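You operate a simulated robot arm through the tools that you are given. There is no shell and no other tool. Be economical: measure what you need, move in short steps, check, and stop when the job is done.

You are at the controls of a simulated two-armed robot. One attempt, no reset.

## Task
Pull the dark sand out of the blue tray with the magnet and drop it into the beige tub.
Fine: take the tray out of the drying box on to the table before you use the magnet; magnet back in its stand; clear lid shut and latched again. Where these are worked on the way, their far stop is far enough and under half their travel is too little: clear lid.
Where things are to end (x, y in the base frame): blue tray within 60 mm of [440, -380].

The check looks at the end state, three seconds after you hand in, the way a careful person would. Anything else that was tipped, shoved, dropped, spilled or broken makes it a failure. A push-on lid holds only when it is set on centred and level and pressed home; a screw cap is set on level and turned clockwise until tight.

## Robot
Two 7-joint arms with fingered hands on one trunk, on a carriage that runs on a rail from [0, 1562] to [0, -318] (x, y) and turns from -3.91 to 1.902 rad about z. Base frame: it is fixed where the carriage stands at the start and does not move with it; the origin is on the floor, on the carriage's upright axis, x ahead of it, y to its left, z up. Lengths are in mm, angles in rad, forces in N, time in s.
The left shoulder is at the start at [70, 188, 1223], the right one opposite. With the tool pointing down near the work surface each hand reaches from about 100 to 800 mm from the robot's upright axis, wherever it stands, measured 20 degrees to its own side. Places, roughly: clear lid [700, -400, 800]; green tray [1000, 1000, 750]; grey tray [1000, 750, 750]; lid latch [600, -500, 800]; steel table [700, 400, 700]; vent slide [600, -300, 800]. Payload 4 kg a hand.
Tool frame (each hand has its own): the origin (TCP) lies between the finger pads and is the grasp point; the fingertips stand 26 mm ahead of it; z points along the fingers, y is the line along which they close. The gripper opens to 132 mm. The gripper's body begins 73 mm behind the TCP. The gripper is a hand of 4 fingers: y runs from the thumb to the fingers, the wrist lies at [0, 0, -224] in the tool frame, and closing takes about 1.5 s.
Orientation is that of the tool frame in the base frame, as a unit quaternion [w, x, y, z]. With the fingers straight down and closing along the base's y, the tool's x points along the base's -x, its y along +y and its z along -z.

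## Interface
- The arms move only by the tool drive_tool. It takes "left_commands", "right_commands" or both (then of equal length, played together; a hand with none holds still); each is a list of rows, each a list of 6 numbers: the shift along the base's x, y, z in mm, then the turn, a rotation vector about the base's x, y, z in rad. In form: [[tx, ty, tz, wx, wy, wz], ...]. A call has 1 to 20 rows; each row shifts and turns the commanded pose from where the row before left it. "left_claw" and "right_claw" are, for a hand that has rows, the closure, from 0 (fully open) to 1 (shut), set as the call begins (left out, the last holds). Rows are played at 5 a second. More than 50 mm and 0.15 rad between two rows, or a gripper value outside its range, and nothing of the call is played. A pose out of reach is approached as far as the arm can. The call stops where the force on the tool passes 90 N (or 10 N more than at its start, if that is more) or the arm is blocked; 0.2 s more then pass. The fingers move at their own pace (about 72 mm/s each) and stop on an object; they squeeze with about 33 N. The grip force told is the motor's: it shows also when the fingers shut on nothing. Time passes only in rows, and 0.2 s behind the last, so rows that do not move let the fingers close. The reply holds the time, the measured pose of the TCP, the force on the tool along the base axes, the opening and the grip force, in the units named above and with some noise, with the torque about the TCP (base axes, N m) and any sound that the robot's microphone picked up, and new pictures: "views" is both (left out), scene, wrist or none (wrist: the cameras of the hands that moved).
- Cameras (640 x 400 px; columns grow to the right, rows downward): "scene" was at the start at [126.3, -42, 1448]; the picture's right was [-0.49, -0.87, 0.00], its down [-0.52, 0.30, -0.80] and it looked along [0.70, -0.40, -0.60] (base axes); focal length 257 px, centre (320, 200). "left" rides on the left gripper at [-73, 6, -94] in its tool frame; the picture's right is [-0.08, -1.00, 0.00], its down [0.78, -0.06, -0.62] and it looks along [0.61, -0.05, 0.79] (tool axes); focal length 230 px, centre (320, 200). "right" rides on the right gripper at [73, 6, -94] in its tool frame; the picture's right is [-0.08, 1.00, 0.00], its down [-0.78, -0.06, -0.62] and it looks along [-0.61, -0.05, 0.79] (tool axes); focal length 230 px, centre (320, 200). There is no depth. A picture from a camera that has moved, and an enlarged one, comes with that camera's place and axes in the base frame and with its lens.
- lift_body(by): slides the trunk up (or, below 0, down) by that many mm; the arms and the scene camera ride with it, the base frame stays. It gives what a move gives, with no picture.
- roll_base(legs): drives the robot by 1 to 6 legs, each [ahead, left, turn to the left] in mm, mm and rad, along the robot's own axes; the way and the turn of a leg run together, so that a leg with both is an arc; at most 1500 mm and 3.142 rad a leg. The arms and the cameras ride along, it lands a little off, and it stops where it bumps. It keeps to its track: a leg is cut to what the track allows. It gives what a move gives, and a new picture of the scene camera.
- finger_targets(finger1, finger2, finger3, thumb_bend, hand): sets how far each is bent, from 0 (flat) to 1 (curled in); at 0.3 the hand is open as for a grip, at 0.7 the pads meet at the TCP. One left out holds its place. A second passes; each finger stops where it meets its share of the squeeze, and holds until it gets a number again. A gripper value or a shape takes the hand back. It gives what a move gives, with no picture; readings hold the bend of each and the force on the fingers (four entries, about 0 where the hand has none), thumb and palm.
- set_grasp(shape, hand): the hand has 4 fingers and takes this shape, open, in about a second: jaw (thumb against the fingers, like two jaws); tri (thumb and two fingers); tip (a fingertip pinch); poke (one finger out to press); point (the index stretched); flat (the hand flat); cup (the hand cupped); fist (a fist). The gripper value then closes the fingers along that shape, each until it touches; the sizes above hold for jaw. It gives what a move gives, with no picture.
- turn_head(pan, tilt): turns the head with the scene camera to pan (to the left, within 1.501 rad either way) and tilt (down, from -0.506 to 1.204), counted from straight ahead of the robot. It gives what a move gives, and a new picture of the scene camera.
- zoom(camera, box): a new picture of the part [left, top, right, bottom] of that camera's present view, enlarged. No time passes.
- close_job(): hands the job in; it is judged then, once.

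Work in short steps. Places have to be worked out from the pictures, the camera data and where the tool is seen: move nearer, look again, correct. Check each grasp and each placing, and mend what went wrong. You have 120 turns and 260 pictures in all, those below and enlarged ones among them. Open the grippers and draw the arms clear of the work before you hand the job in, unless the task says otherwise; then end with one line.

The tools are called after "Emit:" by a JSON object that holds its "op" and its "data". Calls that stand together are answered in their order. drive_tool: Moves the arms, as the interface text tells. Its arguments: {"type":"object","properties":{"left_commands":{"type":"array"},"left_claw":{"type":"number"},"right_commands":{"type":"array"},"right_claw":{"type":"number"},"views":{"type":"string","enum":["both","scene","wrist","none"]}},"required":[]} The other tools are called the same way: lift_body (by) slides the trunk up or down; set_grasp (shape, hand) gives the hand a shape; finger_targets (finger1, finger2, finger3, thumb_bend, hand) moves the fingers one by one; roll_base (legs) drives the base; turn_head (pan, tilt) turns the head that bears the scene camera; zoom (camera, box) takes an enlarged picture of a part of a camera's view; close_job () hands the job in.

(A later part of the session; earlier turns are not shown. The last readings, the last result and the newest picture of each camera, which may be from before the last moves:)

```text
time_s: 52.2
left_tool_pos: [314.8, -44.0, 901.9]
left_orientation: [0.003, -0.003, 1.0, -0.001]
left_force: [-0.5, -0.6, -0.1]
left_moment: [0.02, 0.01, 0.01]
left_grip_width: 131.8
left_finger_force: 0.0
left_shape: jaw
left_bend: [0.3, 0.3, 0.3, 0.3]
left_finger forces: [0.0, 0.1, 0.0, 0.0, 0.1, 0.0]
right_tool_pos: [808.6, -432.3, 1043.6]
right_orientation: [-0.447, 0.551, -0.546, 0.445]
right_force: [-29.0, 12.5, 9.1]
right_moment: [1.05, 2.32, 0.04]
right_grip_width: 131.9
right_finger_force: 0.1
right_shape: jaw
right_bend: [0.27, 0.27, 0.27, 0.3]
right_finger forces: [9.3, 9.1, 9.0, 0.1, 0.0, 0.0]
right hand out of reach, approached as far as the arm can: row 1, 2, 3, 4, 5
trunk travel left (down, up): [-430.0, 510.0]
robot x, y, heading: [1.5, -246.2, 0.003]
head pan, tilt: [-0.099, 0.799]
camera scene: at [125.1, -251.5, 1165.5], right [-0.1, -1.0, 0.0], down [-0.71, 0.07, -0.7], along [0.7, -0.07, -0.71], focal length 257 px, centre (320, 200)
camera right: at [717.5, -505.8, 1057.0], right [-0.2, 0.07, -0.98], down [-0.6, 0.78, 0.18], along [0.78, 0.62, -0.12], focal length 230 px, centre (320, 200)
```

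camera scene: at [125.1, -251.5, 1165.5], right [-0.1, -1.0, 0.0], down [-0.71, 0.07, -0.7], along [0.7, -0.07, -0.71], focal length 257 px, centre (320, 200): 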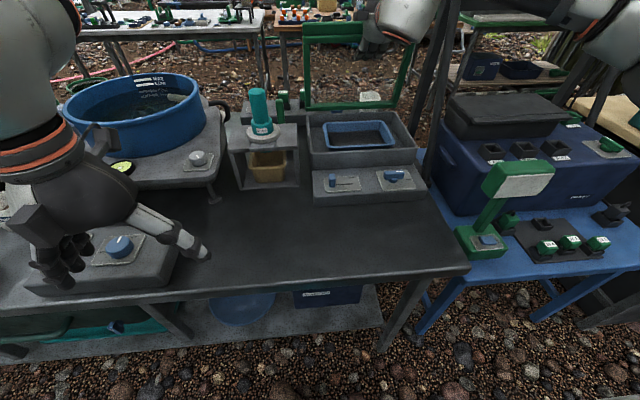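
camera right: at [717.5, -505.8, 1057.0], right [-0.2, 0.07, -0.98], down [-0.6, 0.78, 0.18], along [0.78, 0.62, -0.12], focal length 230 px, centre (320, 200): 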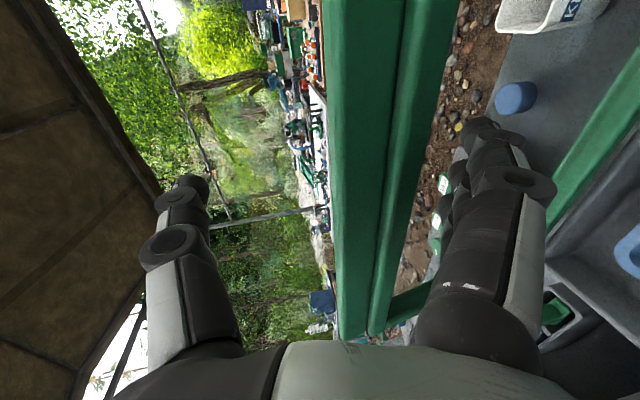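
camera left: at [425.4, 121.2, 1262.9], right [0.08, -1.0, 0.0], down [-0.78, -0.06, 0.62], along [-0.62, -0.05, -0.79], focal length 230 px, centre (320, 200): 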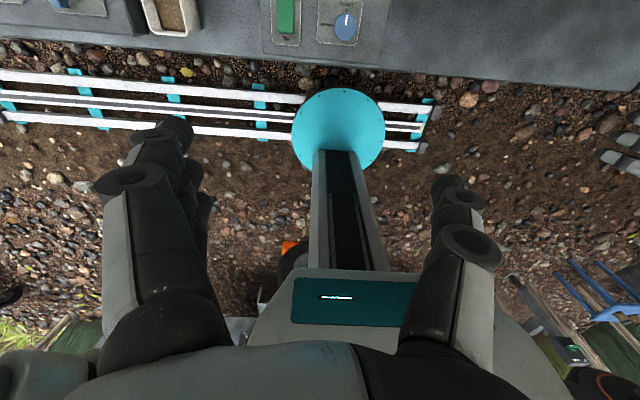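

29 N resistance: this looks like the far stop. I draw back and see whether the lid stays open.

Emit:
{"op": "drive_tool", "data": {"right_commands": [[-10, 0, 0, 0, 0, 0], [-20, 0, 0, 0, 0, 0], [-30, 0, 0, 0, 0, 0], [-35, 0, 0, 0, 0, 0], [-35, 0, 0, 0, 0, 0], [-35, 0, 0, 0, 0, 0], [-35, 0, 0, 0, 0, 0]]}}

Emit:
{"op": "zoom", "data": {"camera": "scene", "box": [220, 10, 440, 210]}}

```text
time_s: 53.9
left_tool_pos: [319.4, -45.6, 900.0]
left_orientation: [0.0, -0.002, 1.0, 0.0]
left_force: [-1.0, -0.7, -0.7]
left_moment: [0.04, -0.01, 0.01]
left_grip_width: 131.8
left_finger_force: 0.0
left_shape: jaw
left_bend: [0.3, 0.3, 0.3, 0.3]
left_finger forces: [0.0, 0.0, 0.1, 0.0, 0.0, 0.0]
right_tool_pos: [615.1, -436.7, 1039.5]
right_orientation: [-0.445, 0.55, -0.549, 0.446]
right_force: [-0.4, 0.3, 0.4]
right_moment: [-0.02, -0.01, 0.01]
right_grip_width: 131.7
right_finger_force: 0.0
right_shape: jaw
right_bend: [0.3, 0.3, 0.3, 0.3]
right_finger forces: [0.0, 0.0, 0.0, 0.1, 0.1, 0.0]
trunk travel left (down, up): [-430.0, 510.0]
robot x, y, heading: [4.9, -246.6, 0.002]
head pan, tilt: [-0.099, 0.799]
camera scene: at [130.1, -254.0, 1164.7], right [-0.1, -1.0, 0.0], down [-0.71, 0.07, -0.7], along [0.69, -0.07, -0.72], focal length 257 px, centre (320, 200)
camera right: at [522.5, -510.3, 1054.0], right [-0.21, 0.07, -0.98], down [-0.59, 0.79, 0.18], along [0.78, 0.61, -0.12], focal length 230 px, centre (320, 200)
```

scene: 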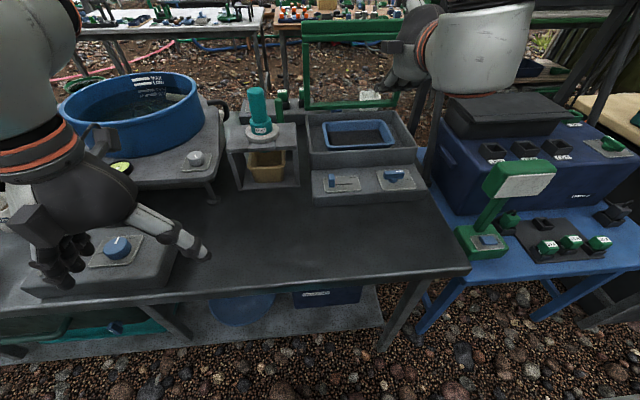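
right: 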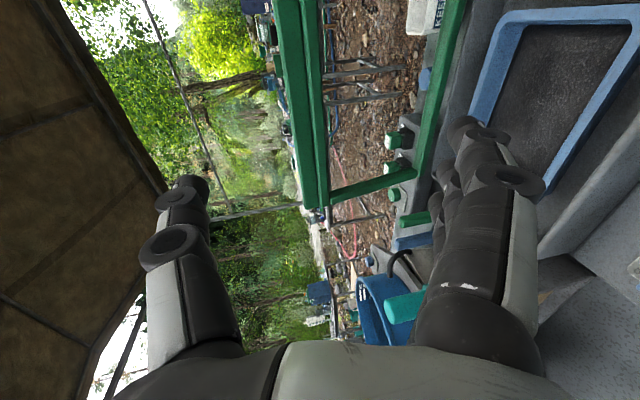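

```text
2.00 times, centred on (330, 110) of scene
camera zoom: at [130.1, -254.0, 1164.7], right [-0.1, -1.0, 0.0], down [-0.71, 0.07, -0.7], along [0.69, -0.07, -0.72], focal length 513 px, centre (300, 380)
```

zoom: 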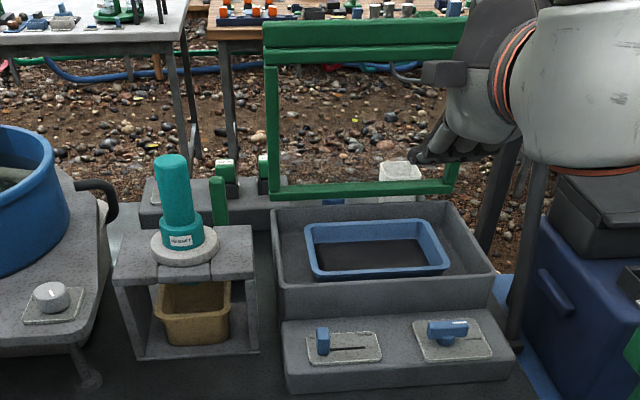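

The lid stays open at its far stop. The tray rim is at about x 664–800, y -508 to -327, z 790. It is too wide for one hand, so I'll pinch the two short walls with both hands. First I turn the right hand back to pointing down.

Emit:
{"op": "drive_tool", "data": {"right_commands": [[0, -5, -5, 0.0754, 0.0753, -0.0931], [0, -5, -5, 0.0754, 0.0753, -0.0931], [0, -5, -5, 0.0754, 0.0753, -0.0931], [0, -5, -5, 0.0754, 0.0753, -0.0931], [0, -5, -5, 0.0754, 0.0753, -0.0931], [0, -5, -5, 0.0754, 0.0753, -0.0931], [0, -5, -5, 0.0754, 0.0753, -0.0931], [0, -5, -5, 0.0754, 0.0753, -0.0931], [0, -5, -5, 0.0754, 0.0753, -0.0931], [0, -5, -5, 0.0754, 0.0753, -0.0931], [0, -5, -5, 0.0754, 0.0753, -0.0931], [0, -5, -5, 0.0754, 0.0753, -0.0931], [0, -5, -5, 0.0754, 0.0753, -0.0931], [0, -6, -5, 0.0754, 0.0753, -0.0931]], "views": "both"}}

```text
time_s: 56.9
left_tool_pos: [320.9, -47.3, 900.6]
left_orientation: [0.0, -0.003, 1.0, 0.0]
left_force: [-0.7, -0.6, -0.5]
left_moment: [-0.03, 0.0, -0.03]
left_grip_width: 131.8
left_finger_force: 0.0
left_shape: jaw
left_bend: [0.3, 0.3, 0.3, 0.3]
left_finger forces: [0.0, 0.0, 0.1, 0.1, 0.1, 0.0]
right_tool_pos: [614.9, -508.7, 967.6]
right_orientation: [-0.001, 0.0, 1.0, 0.003]
right_force: [0.7, 0.5, 0.4]
right_moment: [-0.02, 0.01, 0.0]
right_grip_width: 132.1
right_finger_force: 0.1
right_shape: jaw
right_bend: [0.3, 0.3, 0.3, 0.3]
right_finger forces: [0.0, 0.1, 0.1, 0.1, 0.0, 0.1]
trunk travel left (down, up): [-430.0, 510.0]
robot x, y, heading: [-4.0, -250.6, 0.004]
head pan, tilt: [-0.099, 0.799]
camera scene: at [131.0, -254.5, 1164.6], right [-0.1, -1.0, 0.0], down [-0.71, 0.07, -0.7], along [0.69, -0.07, -0.72], focal length 257 px, centre (320, 200)
camera right: at [542.2, -503.9, 1061.2], right [0.08, 1.0, 0.0], down [0.79, -0.06, 0.61], along [0.61, -0.04, -0.79], focal length 230 px, centre (320, 200)
```

scene: 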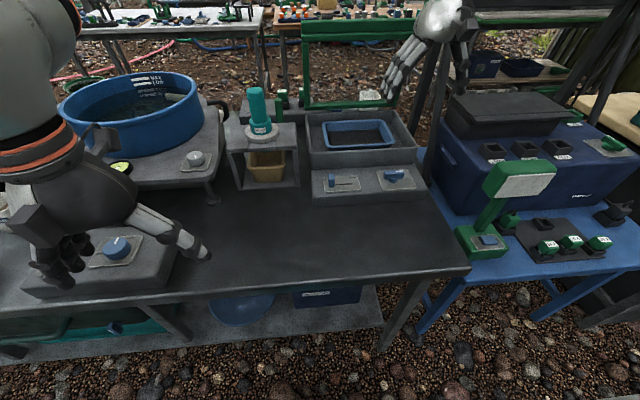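
right: 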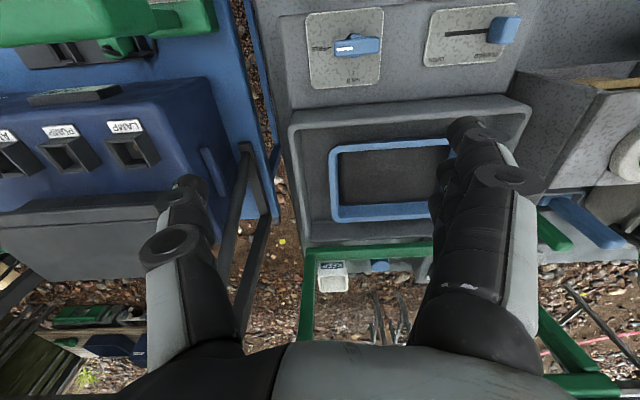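

I preset the right opening to about 40 mm and move above the tray's right wall (733, -500).

Emit:
{"op": "drive_tool", "data": {"right_commands": [[24, 2, -12, 0, 0, 0], [24, 2, -12, 0, 0, 0], [24, 2, -12, 0, 0, 0], [24, 2, -12, 0, 0, 0], [22, 1, -12, 0, 0, 0], [0, 0, 0, 0, 0, 0], [0, 0, 0, 0, 0, 0]], "right_claw": 0.68}}

```text
time_s: 58.5
left_tool_pos: [320.4, -46.6, 899.0]
left_orientation: [0.0, -0.002, 1.0, 0.0]
left_force: [-0.9, 0.6, 0.2]
left_moment: [-0.01, -0.02, -0.03]
left_grip_width: 132.0
left_finger_force: 0.0
left_shape: jaw
left_bend: [0.3, 0.3, 0.3, 0.3]
left_finger forces: [0.1, 0.0, 0.0, 0.0, 0.0, 0.1]
right_tool_pos: [669.2, -533.8, 894.3]
right_orientation: [0.001, -0.001, 1.0, 0.002]
right_force: [-0.5, -0.5, -0.5]
right_moment: [-0.01, -0.02, 0.0]
right_grip_width: 42.8
right_finger_force: 0.0
right_shape: jaw
right_bend: [0.73, 0.73, 0.73, 0.7]
right_finger forces: [0.1, 0.1, 0.1, 0.0, 0.0, 0.0]
right hand out of reach, approached as far as the arm can: row 2, 3, 4, 5
trunk travel left (down, up): [-430.0, 510.0]
robot x, y, heading: [-0.3, -250.5, 0.004]
head pan, tilt: [-0.099, 0.799]
camera scene: at [131.0, -254.1, 1164.6], right [-0.1, -1.0, 0.0], down [-0.71, 0.07, -0.7], along [0.69, -0.07, -0.72], focal length 257 px, centre (320, 200)
camera right: at [596.0, -530.0, 987.0], right [0.08, 1.0, 0.0], down [0.78, -0.06, 0.62], along [0.62, -0.04, -0.79], focal length 230 px, centre (320, 200)
```

scene: 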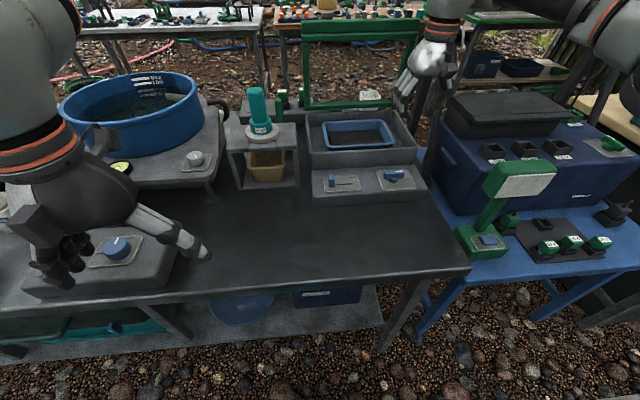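
right: 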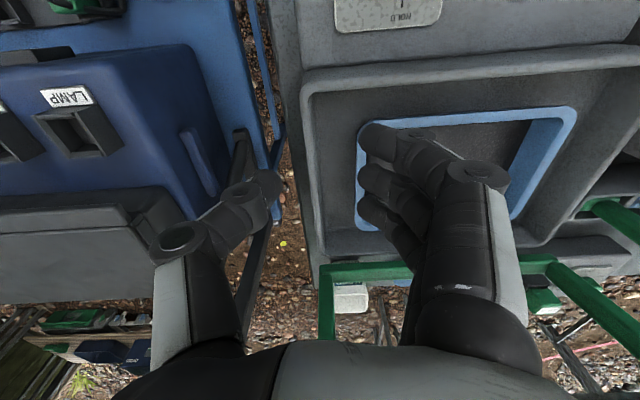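

The right hand can't quite reach pointing straight down. I'll move the carriage to the rail's right end and pitch both hands about 25° forward. First I draw the right hand back.

Emit:
{"op": "drive_tool", "data": {"right_commands": [[-30, 5, 10, 0, -0.1, 0], [-30, 10, 10, 0, -0.1, 0], [-30, 10, 10, 0, -0.1, 0], [-30, 10, 10, 0, -0.13, 0]], "views": "none"}}

Emit:
{"op": "roll_base", "data": {"legs": [[0, -70, 0]]}}

```text
time_s: 59.5
left_tool_pos: [319.5, -46.7, 901.0]
left_orientation: [0.001, -0.002, 1.0, 0.0]
left_force: [-0.3, 0.5, -0.5]
left_moment: [-0.03, 0.0, -0.01]
left_grip_width: 131.7
left_finger_force: 0.1
left_shape: jaw
left_bend: [0.3, 0.3, 0.3, 0.3]
left_finger forces: [0.0, 0.1, 0.0, 0.0, 0.0, 0.0]
right_tool_pos: [547.5, -499.2, 935.5]
right_orientation: [0.214, 0.0, 0.977, 0.0]
right_force: [-0.6, 0.2, -0.6]
right_moment: [-0.02, 0.02, -0.01]
right_grip_width: 42.7
right_finger_force: 0.1
right_shape: jaw
right_bend: [0.73, 0.73, 0.73, 0.7]
right_finger forces: [0.0, 0.1, 0.0, 0.0, 0.1, 0.0]
trunk travel left (down, up): [-430.0, 510.0]
robot x, y, heading: [-0.5, -246.4, 0.004]
head pan, tilt: [-0.099, 0.799]
```

```text
time_s: 60.5
left_tool_pos: [321.7, -115.1, 901.4]
left_orientation: [0.001, -0.002, 1.0, 0.0]
left_force: [-0.5, -0.1, 0.3]
left_moment: [0.07, 0.01, 0.0]
left_grip_width: 131.9
left_finger_force: 0.0
left_shape: jaw
left_bend: [0.3, 0.3, 0.3, 0.3]
left_finger forces: [0.0, 0.0, 0.0, 0.0, 0.0, 0.0]
right_tool_pos: [551.5, -568.2, 933.8]
right_orientation: [0.213, -0.002, 0.977, 0.002]
right_force: [0.1, -0.1, -0.8]
right_moment: [0.0, -0.01, 0.03]
right_grip_width: 42.6
right_finger_force: 0.0
right_shape: jaw
right_bend: [0.73, 0.73, 0.73, 0.7]
right_finger forces: [0.1, 0.0, 0.0, 0.0, 0.1, 0.1]
trunk travel left (down, up): [-430.0, 510.0]
robot x, y, heading: [-0.3, -315.6, 0.006]
head pan, tilt: [-0.099, 0.799]
camera scene: at [131.0, -323.9, 1164.6], right [-0.09, -1.0, 0.0], down [-0.71, 0.07, -0.7], along [0.69, -0.06, -0.72], focal length 257 px, centre (320, 200)
```

scene: 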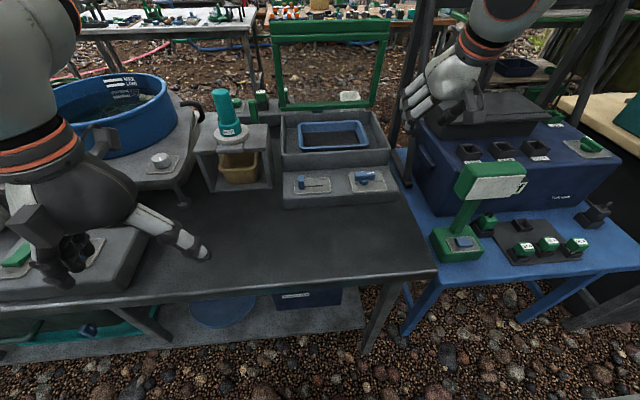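

I zoom to fix the tray's walls from this new camera place.

Emit:
{"op": "zoom", "data": {"camera": "scene", "box": [270, 100, 400, 200]}}

```text
4.00 times, centred on (335, 150) of scene
camera zoom: at [131.0, -323.9, 1164.6], right [-0.09, -1.0, 0.0], down [-0.71, 0.07, -0.7], along [0.69, -0.06, -0.72], focal length 1026 px, centre (260, 400)
```

zoom: 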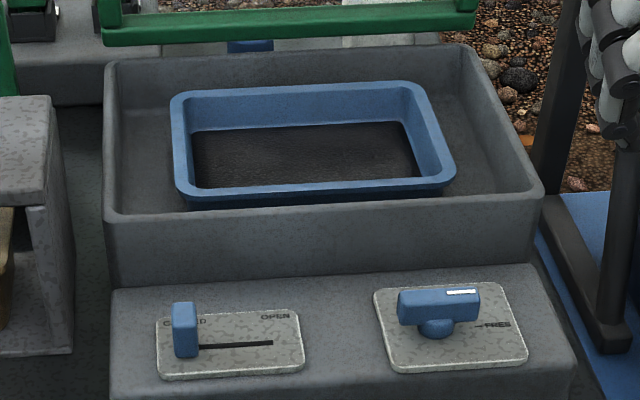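

The tray rim is at y -318 to -500, x 672 to 795, with about 35 mm clearance to the box walls. I bring both hands, pitched forward and partly closed, above the two short walls at z about 880.

Emit:
{"op": "drive_tool", "data": {"right_commands": [[0, 0, 0, 0, 0, 0], [0, 0, 0, 0, 0, 0], [0, 0, 0, 0, 0, 0], [0, 0, 0, 0, 0, 0], [0, 0, 0, 0, 0, 0], [0, 0, 0, 0, 0, 0], [23, 9, -7, 0, 0, 0], [23, 9, -7, 0, 0, 0], [23, 9, -7, 0, 0, 0], [23, 9, -7, 0, 0, 0], [23, 9, -7, 0, 0, 0], [23, 9, -7, 0, 0, 0], [22, 10, -6, 0, 0, 0], [22, 10, -6, 0, 0, 0], [0, 0, 0, 0, 0, 0], [0, 0, 0, 0, 0, 0]], "left_commands": [[14, -35, 0, 0, -0.072, 0], [14, -35, 0, 0, -0.072, 0], [14, -35, 0, 0, -0.072, 0], [14, -35, 0, 0, -0.072, 0], [14, -35, 0, 0, -0.072, 0], [14, -34, 0, 0, -0.07, 0], [33, 0, -2, 0, 0, 0], [33, 0, -2, 0, 0, 0], [33, 0, -2, 0, 0, 0], [33, 0, -2, 0, 0, 0], [33, 0, -2, 0, 0, 0], [33, 0, -2, 0, 0, 0], [33, 0, -2, 0, 0, 0], [33, 0, -2, 0, 0, 0], [33, 0, -2, 0, 0, 0], [31, 0, -2, 0, 0, 0]], "right_claw": 0.68, "left_claw": 0.68}}

```text
time_s: 63.9
left_tool_pos: [734.3, -322.1, 879.2]
left_orientation: [0.213, -0.002, 0.977, 0.0]
left_force: [-0.6, 0.1, -0.2]
left_moment: [-0.02, 0.01, 0.02]
left_grip_width: 42.6
left_finger_force: 0.0
left_shape: jaw
left_bend: [0.73, 0.73, 0.73, 0.7]
left_finger forces: [0.1, 0.0, 0.0, 0.0, 0.0, 0.0]
right_tool_pos: [702.5, -517.8, 880.7]
right_orientation: [0.213, -0.001, 0.977, 0.001]
right_force: [-0.2, 0.6, -0.4]
right_moment: [-0.02, 0.0, -0.01]
right_grip_width: 42.7
right_finger_force: 0.1
right_shape: jaw
right_bend: [0.73, 0.73, 0.73, 0.7]
right_finger forces: [0.0, 0.1, 0.1, 0.0, 0.1, 0.1]
right hand out of reach, approached as far as the arm can: row 13, 14
trunk travel left (down, up): [-430.0, 510.0]
robot x, y, heading: [-2.1, -313.9, 0.008]
head pan, tilt: [-0.099, 0.799]
camera scene: at [131.2, -321.9, 1164.6], right [-0.09, -1.0, 0.0], down [-0.71, 0.07, -0.7], along [0.69, -0.07, -0.72], focal length 257 px, centre (320, 200)
camera right: at [597.4, -512.8, 934.1], right [0.07, 1.0, 0.03], down [0.46, -0.06, 0.89], along [0.89, -0.04, -0.46], focal length 230 px, centre (320, 200)
camera left: at [762.5, -316.0, 995.0], right [0.07, -1.0, 0.03], down [-0.97, -0.06, 0.23], along [-0.23, -0.05, -0.97], focal length 230 px, centre (320, 200)
```

scene: 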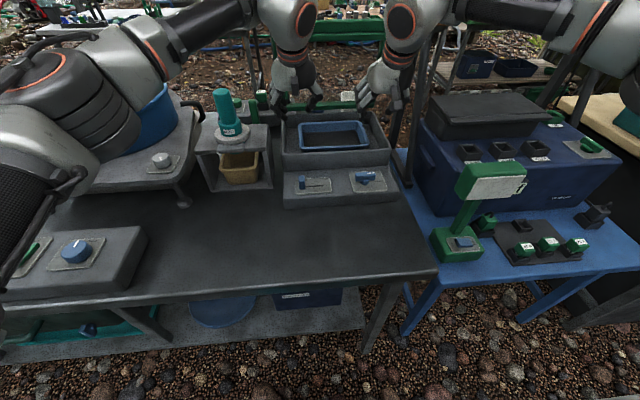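
right: 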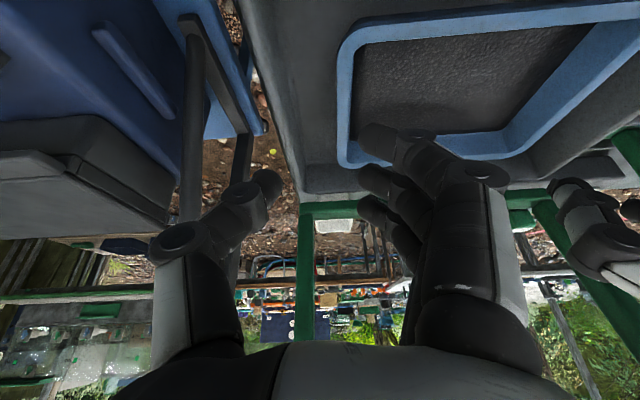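
left: 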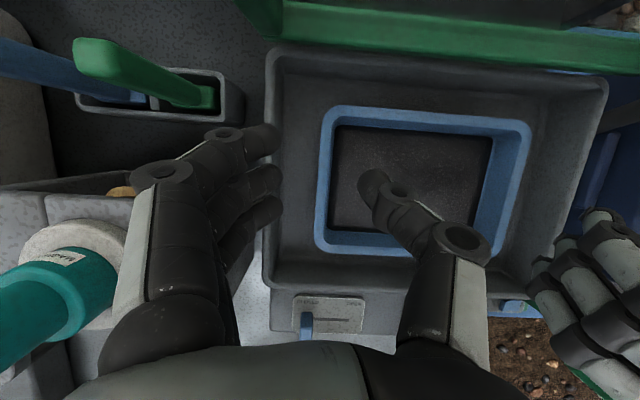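

The left hand is in place; the right falls 30 mm short. I pitch the right hand another 10° so that its wrist stays where it can be.

Emit:
{"op": "drive_tool", "data": {"right_commands": [[0, 0, 0, 0, -0.09, 0], [0, 0, 0, 0, -0.09, 0], [6, 6, 0, 0, 0, 0], [8, 6, 0, 0, 0, 0], [8, 6, 0, 0, 0, 0], [8, 6, 0, 0, 0, 0]], "views": "wrist"}}

```text
time_s: 65.3
left_tool_pos: [732.8, -322.7, 878.8]
left_orientation: [0.214, -0.002, 0.977, -0.001]
left_force: [-0.4, -0.1, -0.4]
left_moment: [0.01, 0.02, -0.03]
left_grip_width: 42.8
left_finger_force: 0.1
left_shape: jaw
left_bend: [0.73, 0.73, 0.73, 0.7]
left_finger forces: [0.0, 0.0, 0.1, 0.0, 0.0, 0.1]
right_tool_pos: [722.3, -503.3, 881.0]
right_orientation: [0.301, -0.001, 0.954, 0.001]
right_force: [0.4, -0.4, -0.4]
right_moment: [0.02, -0.04, 0.0]
right_grip_width: 42.6
right_finger_force: 0.0
right_shape: jaw
right_bend: [0.73, 0.73, 0.73, 0.7]
right_finger forces: [0.0, 0.0, 0.0, 0.0, 0.0, 0.0]
right hand out of reach, approached as far as the arm can: row 5, 6
trunk travel left (down, up): [-430.0, 510.0]
robot x, y, heading: [-1.0, -314.9, 0.006]
head pan, tilt: [-0.099, 0.799]
camera right: at [609.4, -499.0, 916.4], right [0.06, 1.0, 0.05], down [0.29, -0.06, 0.96], along [0.96, -0.04, -0.29], focal length 230 px, centre (320, 200)
```

right: 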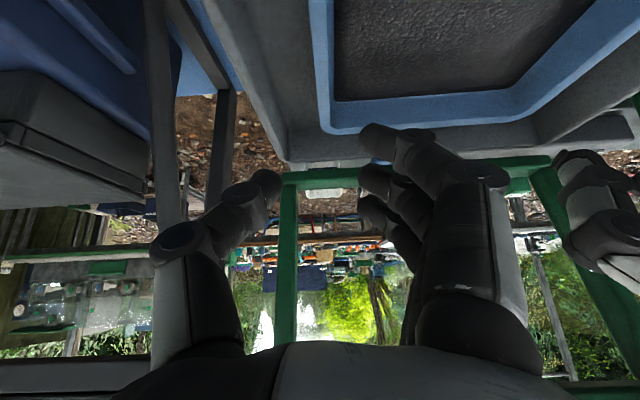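

The right hand is at (722, -503), good enough. The walls' centres are at about y -492 (right) and -329 (left). I lower both to z about 815 while centring.

Emit:
{"op": "drive_tool", "data": {"right_commands": [[0, 5, -8, 0, 0, 0], [0, 5, -8, 0, 0, 0], [0, 0, -10, 0, 0, 0], [0, 0, -10, 0, 0, 0], [0, 0, -10, 0, 0, 0], [0, 0, -10, 0, 0, 0], [0, 0, -10, 0, 0, 0]], "left_commands": [[0, -3, -8, 0, 0, 0], [0, -3, -8, 0, 0, 0], [0, 0, -10, 0, 0, 0], [0, 0, -10, 0, 0, 0], [0, 0, -10, 0, 0, 0], [0, 0, -10, 0, 0, 0], [0, 0, -10, 0, 0, 0]]}}

Emit:
{"op": "zoom", "data": {"camera": "scene", "box": [250, 60, 420, 190]}}

```text
time_s: 66.9
left_tool_pos: [729.1, -332.9, 816.0]
left_orientation: [0.213, -0.001, 0.977, -0.002]
left_force: [-3.5, -13.5, 15.2]
left_moment: [0.64, 0.19, 0.4]
left_grip_width: 40.0
left_finger_force: 0.0
left_shape: jaw
left_bend: [0.73, 0.75, 0.75, 0.7]
left_finger forces: [0.1, 8.4, 11.8, 0.0, 0.0, 0.1]
right_tool_pos: [712.5, -505.6, 819.7]
right_orientation: [0.303, -0.003, 0.953, 0.002]
right_force: [-1.5, 7.1, 8.9]
right_moment: [-0.19, -0.02, -0.05]
right_grip_width: 38.8
right_finger_force: 0.0
right_shape: jaw
right_bend: [0.73, 0.73, 0.73, 0.71]
right_finger forces: [0.0, 0.0, 0.0, 0.0, 11.1, 0.0]
right hand out of reach, approached as far as the arm can: row 1, 2, 6
trunk travel left (down, up): [-430.0, 510.0]
robot x, y, heading: [-1.6, -317.2, 0.006]
head pan, tilt: [-0.099, 0.799]
camera scene: at [128.3, -322.3, 1165.1], right [-0.1, -1.0, 0.0], down [-0.71, 0.07, -0.7], along [0.7, -0.07, -0.72], focal length 257 px, centre (320, 200)
camera right: at [598.7, -501.8, 854.6], right [0.06, 1.0, 0.05], down [0.29, -0.06, 0.96], along [0.96, -0.04, -0.29], focal length 230 px, centre (320, 200)
camera left: at [757.7, -325.9, 931.1], right [0.07, -1.0, 0.04], down [-0.97, -0.06, 0.23], along [-0.23, -0.05, -0.97], focal length 230 px, centre (320, 200)
```

scene: 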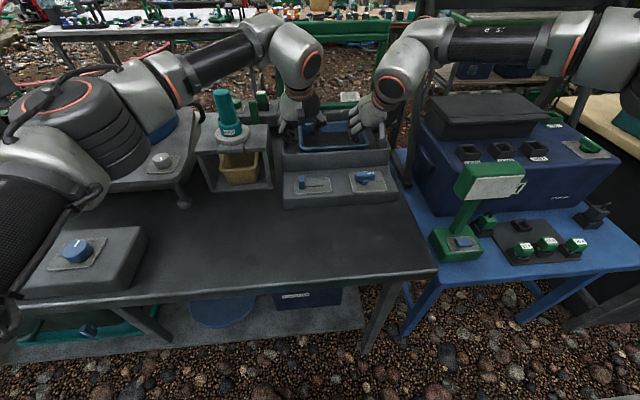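
right: 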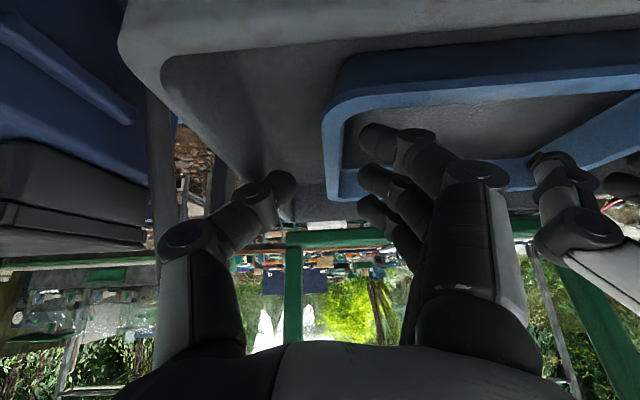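
left: 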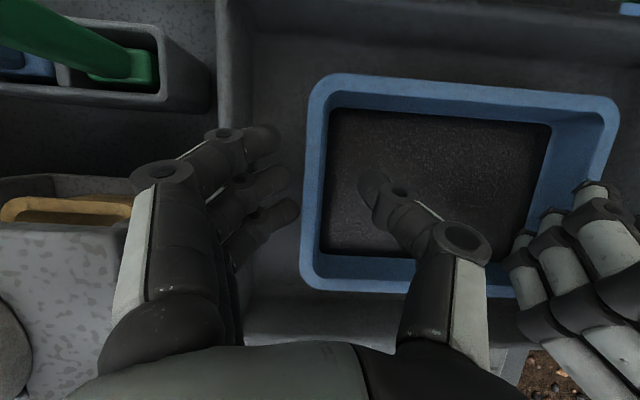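

```text
3.08 times, centred on (335, 125) of scene
camera zoom: at [128.3, -322.3, 1165.1], right [-0.1, -1.0, 0.0], down [-0.71, 0.07, -0.7], along [0.7, -0.07, -0.72], focal length 790 px, centre (274, 431)
```

zoom: 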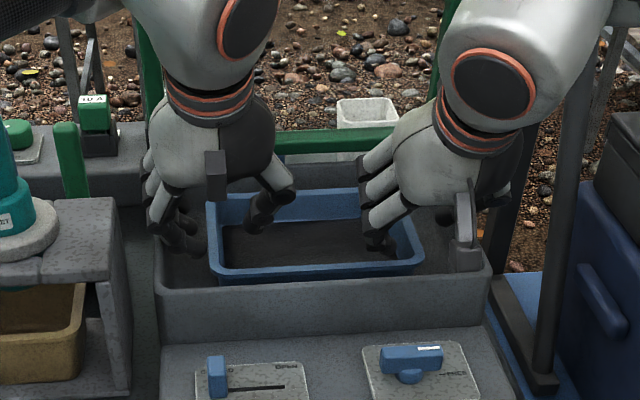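

The outer knuckles brush the box walls (about 11 N). I shift both hands a little inward (right to y -485, left to -337) to free them, then go lower.

Emit:
{"op": "drive_tool", "data": {"right_commands": [[0, 7, 3, 0, 0, 0], [0, 7, 0, 0, 0, 0], [0, 7, -3, 0, 0, 0], [0, 0, -6, 0, 0, 0], [0, 0, -6, 0, 0, 0], [0, 0, -4, 0, 0, 0]], "left_commands": [[0, -2, 3, 0, 0, 0], [0, -2, 0, 0, 0, 0], [0, -2, -3, 0, 0, 0], [0, 0, -5, 0, 0, 0], [0, 0, -5, 0, 0, 0], [0, 0, -4, 0, 0, 0]]}}

Emit:
{"op": "zoom", "data": {"camera": "scene", "box": [270, 90, 410, 180]}}

```text
time_s: 68.3
left_tool_pos: [729.4, -336.9, 804.2]
left_orientation: [0.216, -0.001, 0.976, -0.002]
left_force: [2.6, -19.8, 16.6]
left_moment: [0.95, 0.38, 0.31]
left_grip_width: 39.1
left_finger_force: 0.0
left_shape: jaw
left_bend: [0.74, 0.74, 0.75, 0.7]
left_finger forces: [0.7, 5.6, 18.5, 0.0, 0.1, 0.1]
right_tool_pos: [699.5, -499.2, 811.0]
right_orientation: [0.305, -0.002, 0.952, 0.003]
right_force: [6.2, 10.0, 22.7]
right_moment: [-0.28, 0.18, -0.07]
right_grip_width: 38.4
right_finger_force: 0.0
right_shape: jaw
right_bend: [0.74, 0.73, 0.73, 0.7]
right_finger forces: [6.9, 0.1, 0.0, 0.0, 17.4, 0.0]
right hand out of reach, approached as far as the arm can: row 1, 2, 3, 6
trunk travel left (down, up): [-430.0, 510.0]
robot x, y, heading: [2.6, -313.2, 0.002]
head pan, tilt: [-0.099, 0.799]
camera scene: at [127.1, -322.1, 1165.6], right [-0.09, -1.0, 0.0], down [-0.71, 0.07, -0.7], along [0.7, -0.07, -0.71], focal length 257 px, centre (320, 200)
camera right: at [586.1, -494.5, 845.3], right [0.06, 1.0, 0.05], down [0.28, -0.06, 0.96], along [0.96, -0.04, -0.29], focal length 230 px, centre (320, 200)
camera left: at [756.9, -330.8, 920.1], right [0.07, -1.0, 0.04], down [-0.97, -0.06, 0.23], along [-0.23, -0.05, -0.97], focal length 230 px, centre (320, 200)
```

scene: 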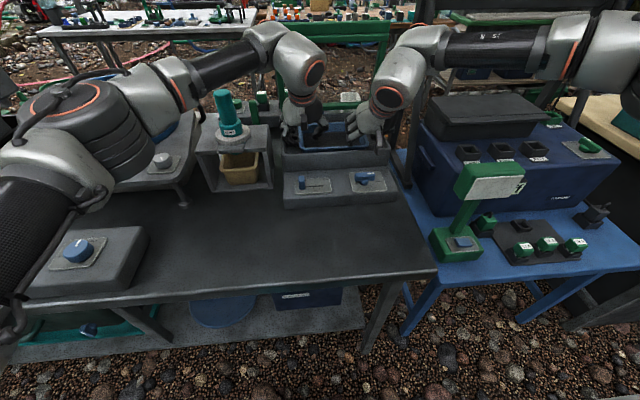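
right: 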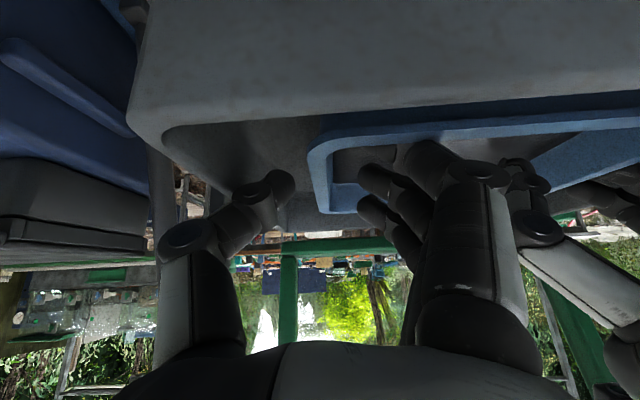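
left: 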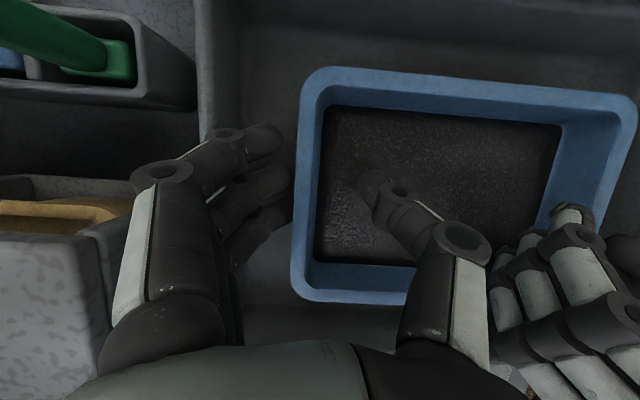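

```text
4.44 times, centred on (340, 135) of scene
camera zoom: at [127.1, -322.1, 1165.6], right [-0.09, -1.0, 0.0], down [-0.71, 0.07, -0.7], along [0.7, -0.07, -0.71], focal length 1140 px, centre (231, 489)
```

zoom: 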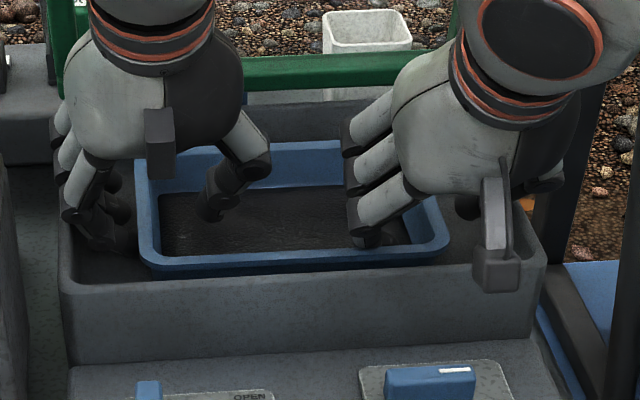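

The right arm is running into a joint limit, not a length limit; the left hand, mounted the other way round, reaches well. I lift both hands clear and retract the right hand to flip it 180° about the vertical.

Emit:
{"op": "drive_tool", "data": {"right_commands": [[0, 0, 10, 0, 0, 0], [0, 0, 15, 0, 0, 0], [0, 0, 20, 0, 0, 0], [-10, 0, 25, 0, 0.1, 0], [-30, -5, 10, 0, 0.1, 0], [-30, -5, 10, 0, 0.1, 0], [-30, -5, 10, 0, 0.1, 0], [-30, -5, 0, 0, 0.1, 0], [-30, 0, 0, 0, 0.1, 0]], "left_commands": [[0, 0, 10, 0, 0, 0], [0, 0, 15, 0, 0, 0], [0, 0, 20, 0, 0, 0], [0, 0, 20, 0, 0, 0], [0, 4, 10, 0, 0, 0], [0, 4, 10, 0, 0, 0], [0, 0, 0, 0, 0, 0], [0, 0, 0, 0, 0, 0], [0, 0, 0, 0, 0, 0]], "views": "none"}}

Emit:
{"op": "drive_tool", "data": {"right_commands": [[0, 0, 0, 0, 0, 0.15], [0, 0, 0, 0, 0, 0.15], [0, 0, 0, 0, 0, 0.15], [0, 0, 0, 0, 0, 0.15], [0, 0, 0, 0, 0, 0.15], [0, 0, 0, 0, 0, 0.15], [0, 0, 0, 0, 0, 0.15], [0, 0, 0, 0, 0, 0.15], [0, 0, 0, 0, 0, 0.15], [0, 0, 0, 0, 0, 0.15]], "views": "scene"}}

```text
time_s: 70.3
left_tool_pos: [732.7, -327.4, 884.9]
left_orientation: [0.214, -0.002, 0.977, -0.002]
left_force: [0.0, -0.1, 0.3]
left_moment: [0.02, -0.01, 0.01]
left_grip_width: 42.2
left_finger_force: 0.1
left_shape: jaw
left_bend: [0.74, 0.74, 0.74, 0.7]
left_finger forces: [0.1, 0.1, 0.0, 0.0, 0.0, 0.0]
right_tool_pos: [541.5, -518.5, 908.0]
right_orientation: [0.004, -0.001, 1.0, 0.001]
right_force: [-0.2, 0.3, 0.2]
right_moment: [0.02, -0.01, 0.0]
right_grip_width: 42.2
right_finger_force: 0.0
right_shape: jaw
right_bend: [0.74, 0.73, 0.73, 0.7]
right_finger forces: [0.0, 0.1, 0.0, 0.0, 0.0, 0.1]
trunk travel left (down, up): [-430.0, 510.0]
robot x, y, heading: [-0.2, -315.7, 0.007]
head pan, tilt: [-0.099, 0.799]
```

```text
time_s: 72.5
left_tool_pos: [731.2, -326.7, 885.1]
left_orientation: [0.213, -0.003, 0.977, 0.0]
left_force: [0.0, 0.7, 0.1]
left_moment: [-0.01, 0.04, -0.01]
left_grip_width: 42.1
left_finger_force: 0.0
left_shape: jaw
left_bend: [0.74, 0.74, 0.74, 0.7]
left_finger forces: [0.0, 0.1, 0.1, 0.0, 0.0, 0.0]
right_tool_pos: [540.7, -518.6, 905.6]
right_orientation: [0.002, -0.683, 0.73, 0.004]
right_force: [0.7, 0.3, 0.5]
right_moment: [0.01, -0.02, 0.0]
right_grip_width: 42.3
right_finger_force: 0.1
right_shape: jaw
right_bend: [0.74, 0.73, 0.73, 0.7]
right_finger forces: [0.0, 0.1, 0.0, 0.0, 0.0, 0.0]
trunk travel left (down, up): [-430.0, 510.0]
robot x, y, heading: [0.9, -318.6, 0.004]
head pan, tilt: [-0.099, 0.799]
camera scene: at [130.9, -321.5, 1164.6], right [-0.09, -1.0, 0.0], down [-0.71, 0.07, -0.7], along [0.69, -0.07, -0.72], focal length 257 px, centre (320, 200)
```

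scene: 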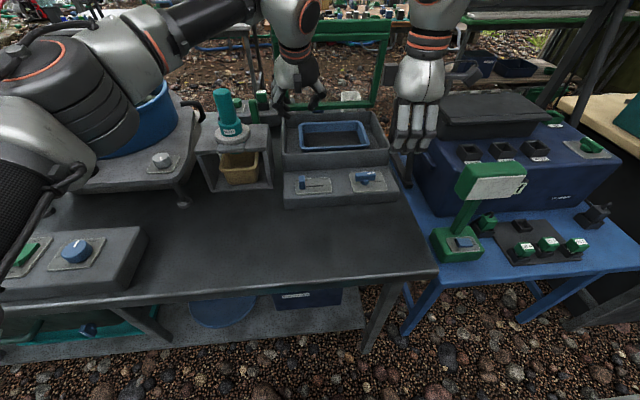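

The turn in this direction is free. I complete the 180°.

Emit:
{"op": "drive_tool", "data": {"right_commands": [[0, 0, 0, 0, 0, 0.15], [0, 0, 0, 0, 0, 0.15], [0, 0, 0, 0, 0, 0.15], [0, 0, 0, 0, 0, 0.15], [0, 0, 0, 0, 0, 0.15], [0, 0, 0, 0, 0, 0.15], [0, 0, 0, 0, 0, 0.15], [0, 0, 0, 0, 0, 0.15], [0, 0, 0, 0, 0, 0.15], [0, 0, 0, 0, 0, 0.15], [0, 0, 0, 0, 0, 0.14]], "views": "none"}}

Emit:
{"op": "drive_tool", "data": {"right_commands": [[25, 3, -3, 0, -0.06, 0], [25, 3, -3, 0, -0.06, 0], [25, 3, -3, 0, -0.06, 0], [25, 3, -3, 0, -0.06, 0], [25, 3, -3, 0, -0.06, 0], [25, 3, -3, 0, -0.06, 0], [20, 3, -2, 0, -0.06, 0], [20, 3, 0, 0, 0, 0]]}}

```text
time_s: 74.9
left_tool_pos: [731.5, -328.6, 884.8]
left_orientation: [0.213, -0.002, 0.977, -0.001]
left_force: [-0.7, 0.8, 0.2]
left_moment: [-0.01, 0.02, -0.01]
left_grip_width: 42.2
left_finger_force: 0.0
left_shape: jaw
left_bend: [0.74, 0.74, 0.74, 0.7]
left_finger forces: [0.0, 0.0, 0.0, 0.0, 0.1, 0.1]
right_tool_pos: [542.6, -519.1, 904.7]
right_orientation: [0.0, 1.0, 0.001, -0.006]
right_force: [-0.4, 0.9, -0.7]
right_moment: [-0.02, 0.03, 0.01]
right_grip_width: 42.0
right_finger_force: 0.1
right_shape: jaw
right_bend: [0.74, 0.73, 0.73, 0.7]
right_finger forces: [0.0, 0.1, 0.1, 0.0, 0.0, 0.1]
trunk travel left (down, up): [-430.0, 510.0]
robot x, y, heading: [-2.4, -317.0, 0.005]
head pan, tilt: [-0.099, 0.799]
```

```text
time_s: 76.7
left_tool_pos: [731.9, -327.2, 886.1]
left_orientation: [0.213, -0.002, 0.977, 0.0]
left_force: [0.2, 0.5, 0.4]
left_moment: [-0.01, -0.02, 0.01]
left_grip_width: 42.1
left_finger_force: 0.0
left_shape: jaw
left_bend: [0.74, 0.74, 0.74, 0.7]
left_finger forces: [0.0, 0.0, 0.0, 0.0, 0.0, 0.0]
right_tool_pos: [704.9, -522.5, 884.8]
right_orientation: [-0.001, 0.979, -0.001, 0.205]
right_force: [0.0, 0.7, 0.2]
right_moment: [0.0, 0.0, 0.0]
right_grip_width: 42.4
right_finger_force: 0.0
right_shape: jaw
right_bend: [0.74, 0.73, 0.73, 0.7]
right_finger forces: [0.1, 0.0, 0.1, 0.0, 0.1, 0.0]
right hand out of reach, approached as far as the arm can: row 5, 6, 7, 8
trunk travel left (down, up): [-430.0, 510.0]
robot x, y, heading: [-0.4, -313.3, 0.005]
head pan, tilt: [-0.099, 0.799]
camera scene: at [130.9, -321.7, 1164.6], right [-0.09, -1.0, 0.0], down [-0.71, 0.07, -0.7], along [0.69, -0.07, -0.72], focal length 257 px, centre (320, 200)
camera right: at [734.0, -530.1, 999.3], right [-0.07, -1.0, -0.03], down [-0.97, 0.06, 0.25], along [-0.25, 0.05, -0.97], focal length 230 px, centre (320, 200)
```

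scene: 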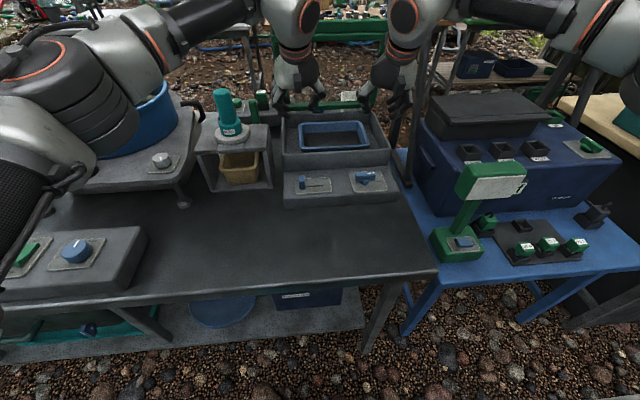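
right: 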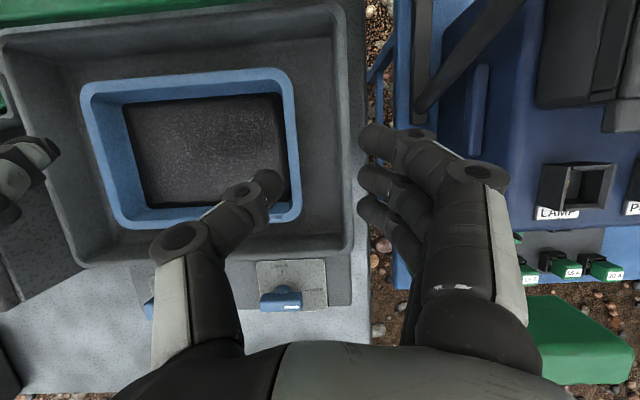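

Same limit, so the shoulder geometry is the cause. Turning the robot about 0.15 rad to the right should give both arms a better lie. I retract the right hand and turn.

Emit:
{"op": "drive_tool", "data": {"right_commands": [[-30, 10, 8, 0, 0, 0], [-30, 10, 8, 0, 0, 0], [-30, 10, 8, 0, 0, 0]], "left_commands": [[-10, 8, 8, 0, 0, 0], [-10, 8, 8, 0, 0, 0], [-10, 8, 8, 0, 0, 0]], "views": "none"}}

Emit:
{"op": "roll_base", "data": {"legs": [[0, 0, -0.17]]}}

```text
time_s: 77.5
left_tool_pos: [700.8, -303.0, 909.9]
left_orientation: [0.213, -0.002, 0.977, -0.001]
left_force: [0.1, 1.1, 0.7]
left_moment: [-0.02, -0.03, 0.0]
left_grip_width: 42.3
left_finger_force: 0.0
left_shape: jaw
left_bend: [0.74, 0.74, 0.74, 0.7]
left_finger forces: [0.1, 0.0, 0.1, 0.0, 0.1, 0.0]
right_tool_pos: [614.3, -493.4, 909.5]
right_orientation: [0.001, 0.979, -0.001, 0.204]
right_force: [0.2, 1.4, 0.1]
right_moment: [-0.04, 0.02, -0.01]
right_grip_width: 42.1
right_finger_force: 0.1
right_shape: jaw
right_bend: [0.74, 0.73, 0.73, 0.7]
right_finger forces: [0.0, 0.1, 0.0, 0.0, 0.0, 0.0]
trunk travel left (down, up): [-430.0, 510.0]
robot x, y, heading: [1.6, -316.4, 0.004]
head pan, tilt: [-0.099, 0.799]
```

```text
time_s: 78.5
left_tool_pos: [694.9, -421.7, 909.3]
left_orientation: [0.212, 0.08, 0.974, -0.019]
left_force: [-0.3, -1.2, 0.1]
left_moment: [0.01, 0.02, 0.0]
left_grip_width: 42.4
left_finger_force: 0.1
left_shape: jaw
left_bend: [0.74, 0.74, 0.74, 0.7]
left_finger forces: [0.0, 0.0, 0.1, 0.0, 0.0, 0.0]
right_tool_pos: [578.7, -592.1, 908.2]
right_orientation: [0.018, 0.976, -0.083, 0.203]
right_force: [0.2, 0.3, 0.0]
right_moment: [0.0, 0.0, 0.03]
right_grip_width: 42.1
right_finger_force: 0.1
right_shape: jaw
right_bend: [0.74, 0.73, 0.73, 0.7]
right_finger forces: [0.0, 0.0, 0.0, 0.1, 0.0, 0.0]
trunk travel left (down, up): [-430.0, 510.0]
robot x, y, heading: [1.9, -312.2, -0.162]
head pan, tilt: [-0.099, 0.799]
camera scene: at [127.7, -343.4, 1164.6], right [-0.26, -0.97, 0.0], down [-0.69, 0.19, -0.7], along [0.67, -0.18, -0.72], focal length 257 px, centre (320, 200)
```

scene: 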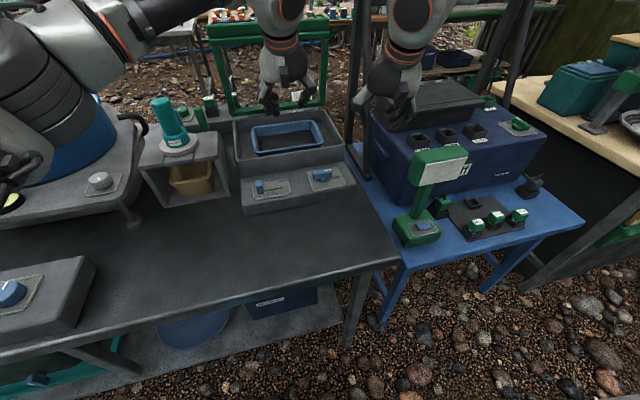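

Turned to heading -0.162. I correct both yaws by +0.165 and go above the walls again.

Emit:
{"op": "drive_tool", "data": {"right_commands": [[10, 13, 0, 0, 0, 0.055], [10, 13, 0, 0, 0, 0.055], [10, 13, 0, 0, 0, 0.055], [20, 13, -5, 0, 0, 0], [20, 13, -5, 0, 0, 0], [20, 13, -5, 0, 0, 0], [20, 13, -5, 0, 0, 0], [20, 13, -5, 0, 0, 0], [20, 0, -5, 0, 0, 0]], "left_commands": [[5, 12, 0, 0, 0, 0.055], [5, 12, 0, 0, 0, 0.055], [5, 12, 0, 0, 0, 0.055], [5, 12, -5, 0, 0, 0], [5, 12, -5, 0, 0, 0], [5, 12, -5, 0, 0, 0], [5, 10, -5, 0, 0, 0], [3, 6, -5, 0, 0, 0], [0, 2, -5, 0, 0, 0]]}}

```text
time_s: 80.5
left_tool_pos: [732.5, -331.7, 879.8]
left_orientation: [0.214, -0.001, 0.977, -0.001]
left_force: [-0.5, -0.5, 0.5]
left_moment: [0.0, 0.01, 0.01]
left_grip_width: 42.3
left_finger_force: 0.1
left_shape: jaw
left_bend: [0.74, 0.74, 0.74, 0.7]
left_finger forces: [0.1, 0.1, 0.1, 0.1, 0.1, 0.0]
right_tool_pos: [596.8, -566.1, 908.1]
right_orientation: [0.007, 0.979, -0.029, 0.204]
right_force: [0.3, -1.3, 0.3]
right_moment: [0.03, 0.01, -0.02]
right_grip_width: 42.2
right_finger_force: 0.0
right_shape: jaw
right_bend: [0.74, 0.73, 0.73, 0.7]
right_finger forces: [0.0, 0.0, 0.0, 0.0, 0.1, 0.0]
right hand out of reach, approached as far as the arm can: row 3, 4, 5, 6, 7, 8, 9
trunk travel left (down, up): [-430.0, 510.0]
robot x, y, heading: [2.3, -314.9, -0.162]
head pan, tilt: [-0.099, 0.799]
camera scene: at [127.8, -343.0, 1164.6], right [-0.26, -0.97, 0.0], down [-0.69, 0.19, -0.7], along [0.67, -0.18, -0.72], focal length 257 px, centre (320, 200)
camera right: at [627.3, -573.6, 1022.8], right [-0.13, -0.99, -0.03], down [-0.96, 0.12, 0.25], along [-0.25, 0.06, -0.97], focal length 230 px, centre (320, 200)
camera left: at [760.4, -325.5, 994.9], right [0.07, -1.0, 0.04], down [-0.97, -0.06, 0.23], along [-0.23, -0.05, -0.97], focal length 230 px, centre (320, 200)
```

scene: 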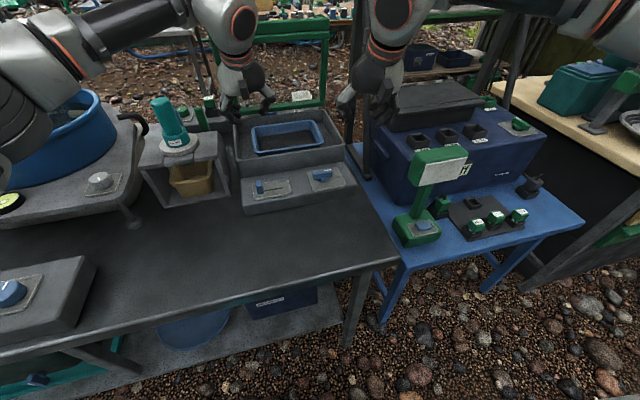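
right: 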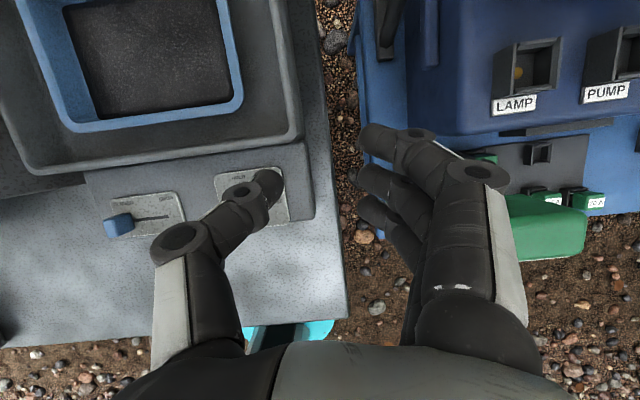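
left: 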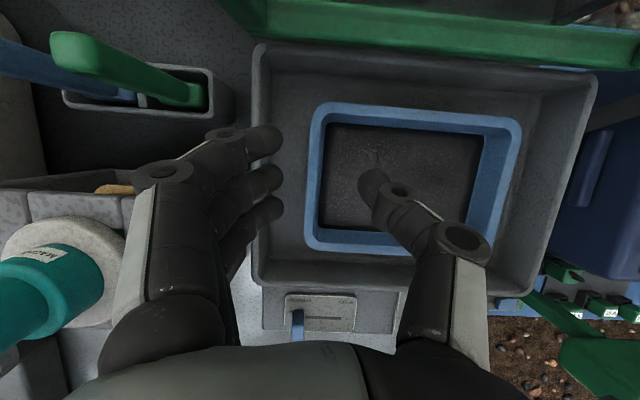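

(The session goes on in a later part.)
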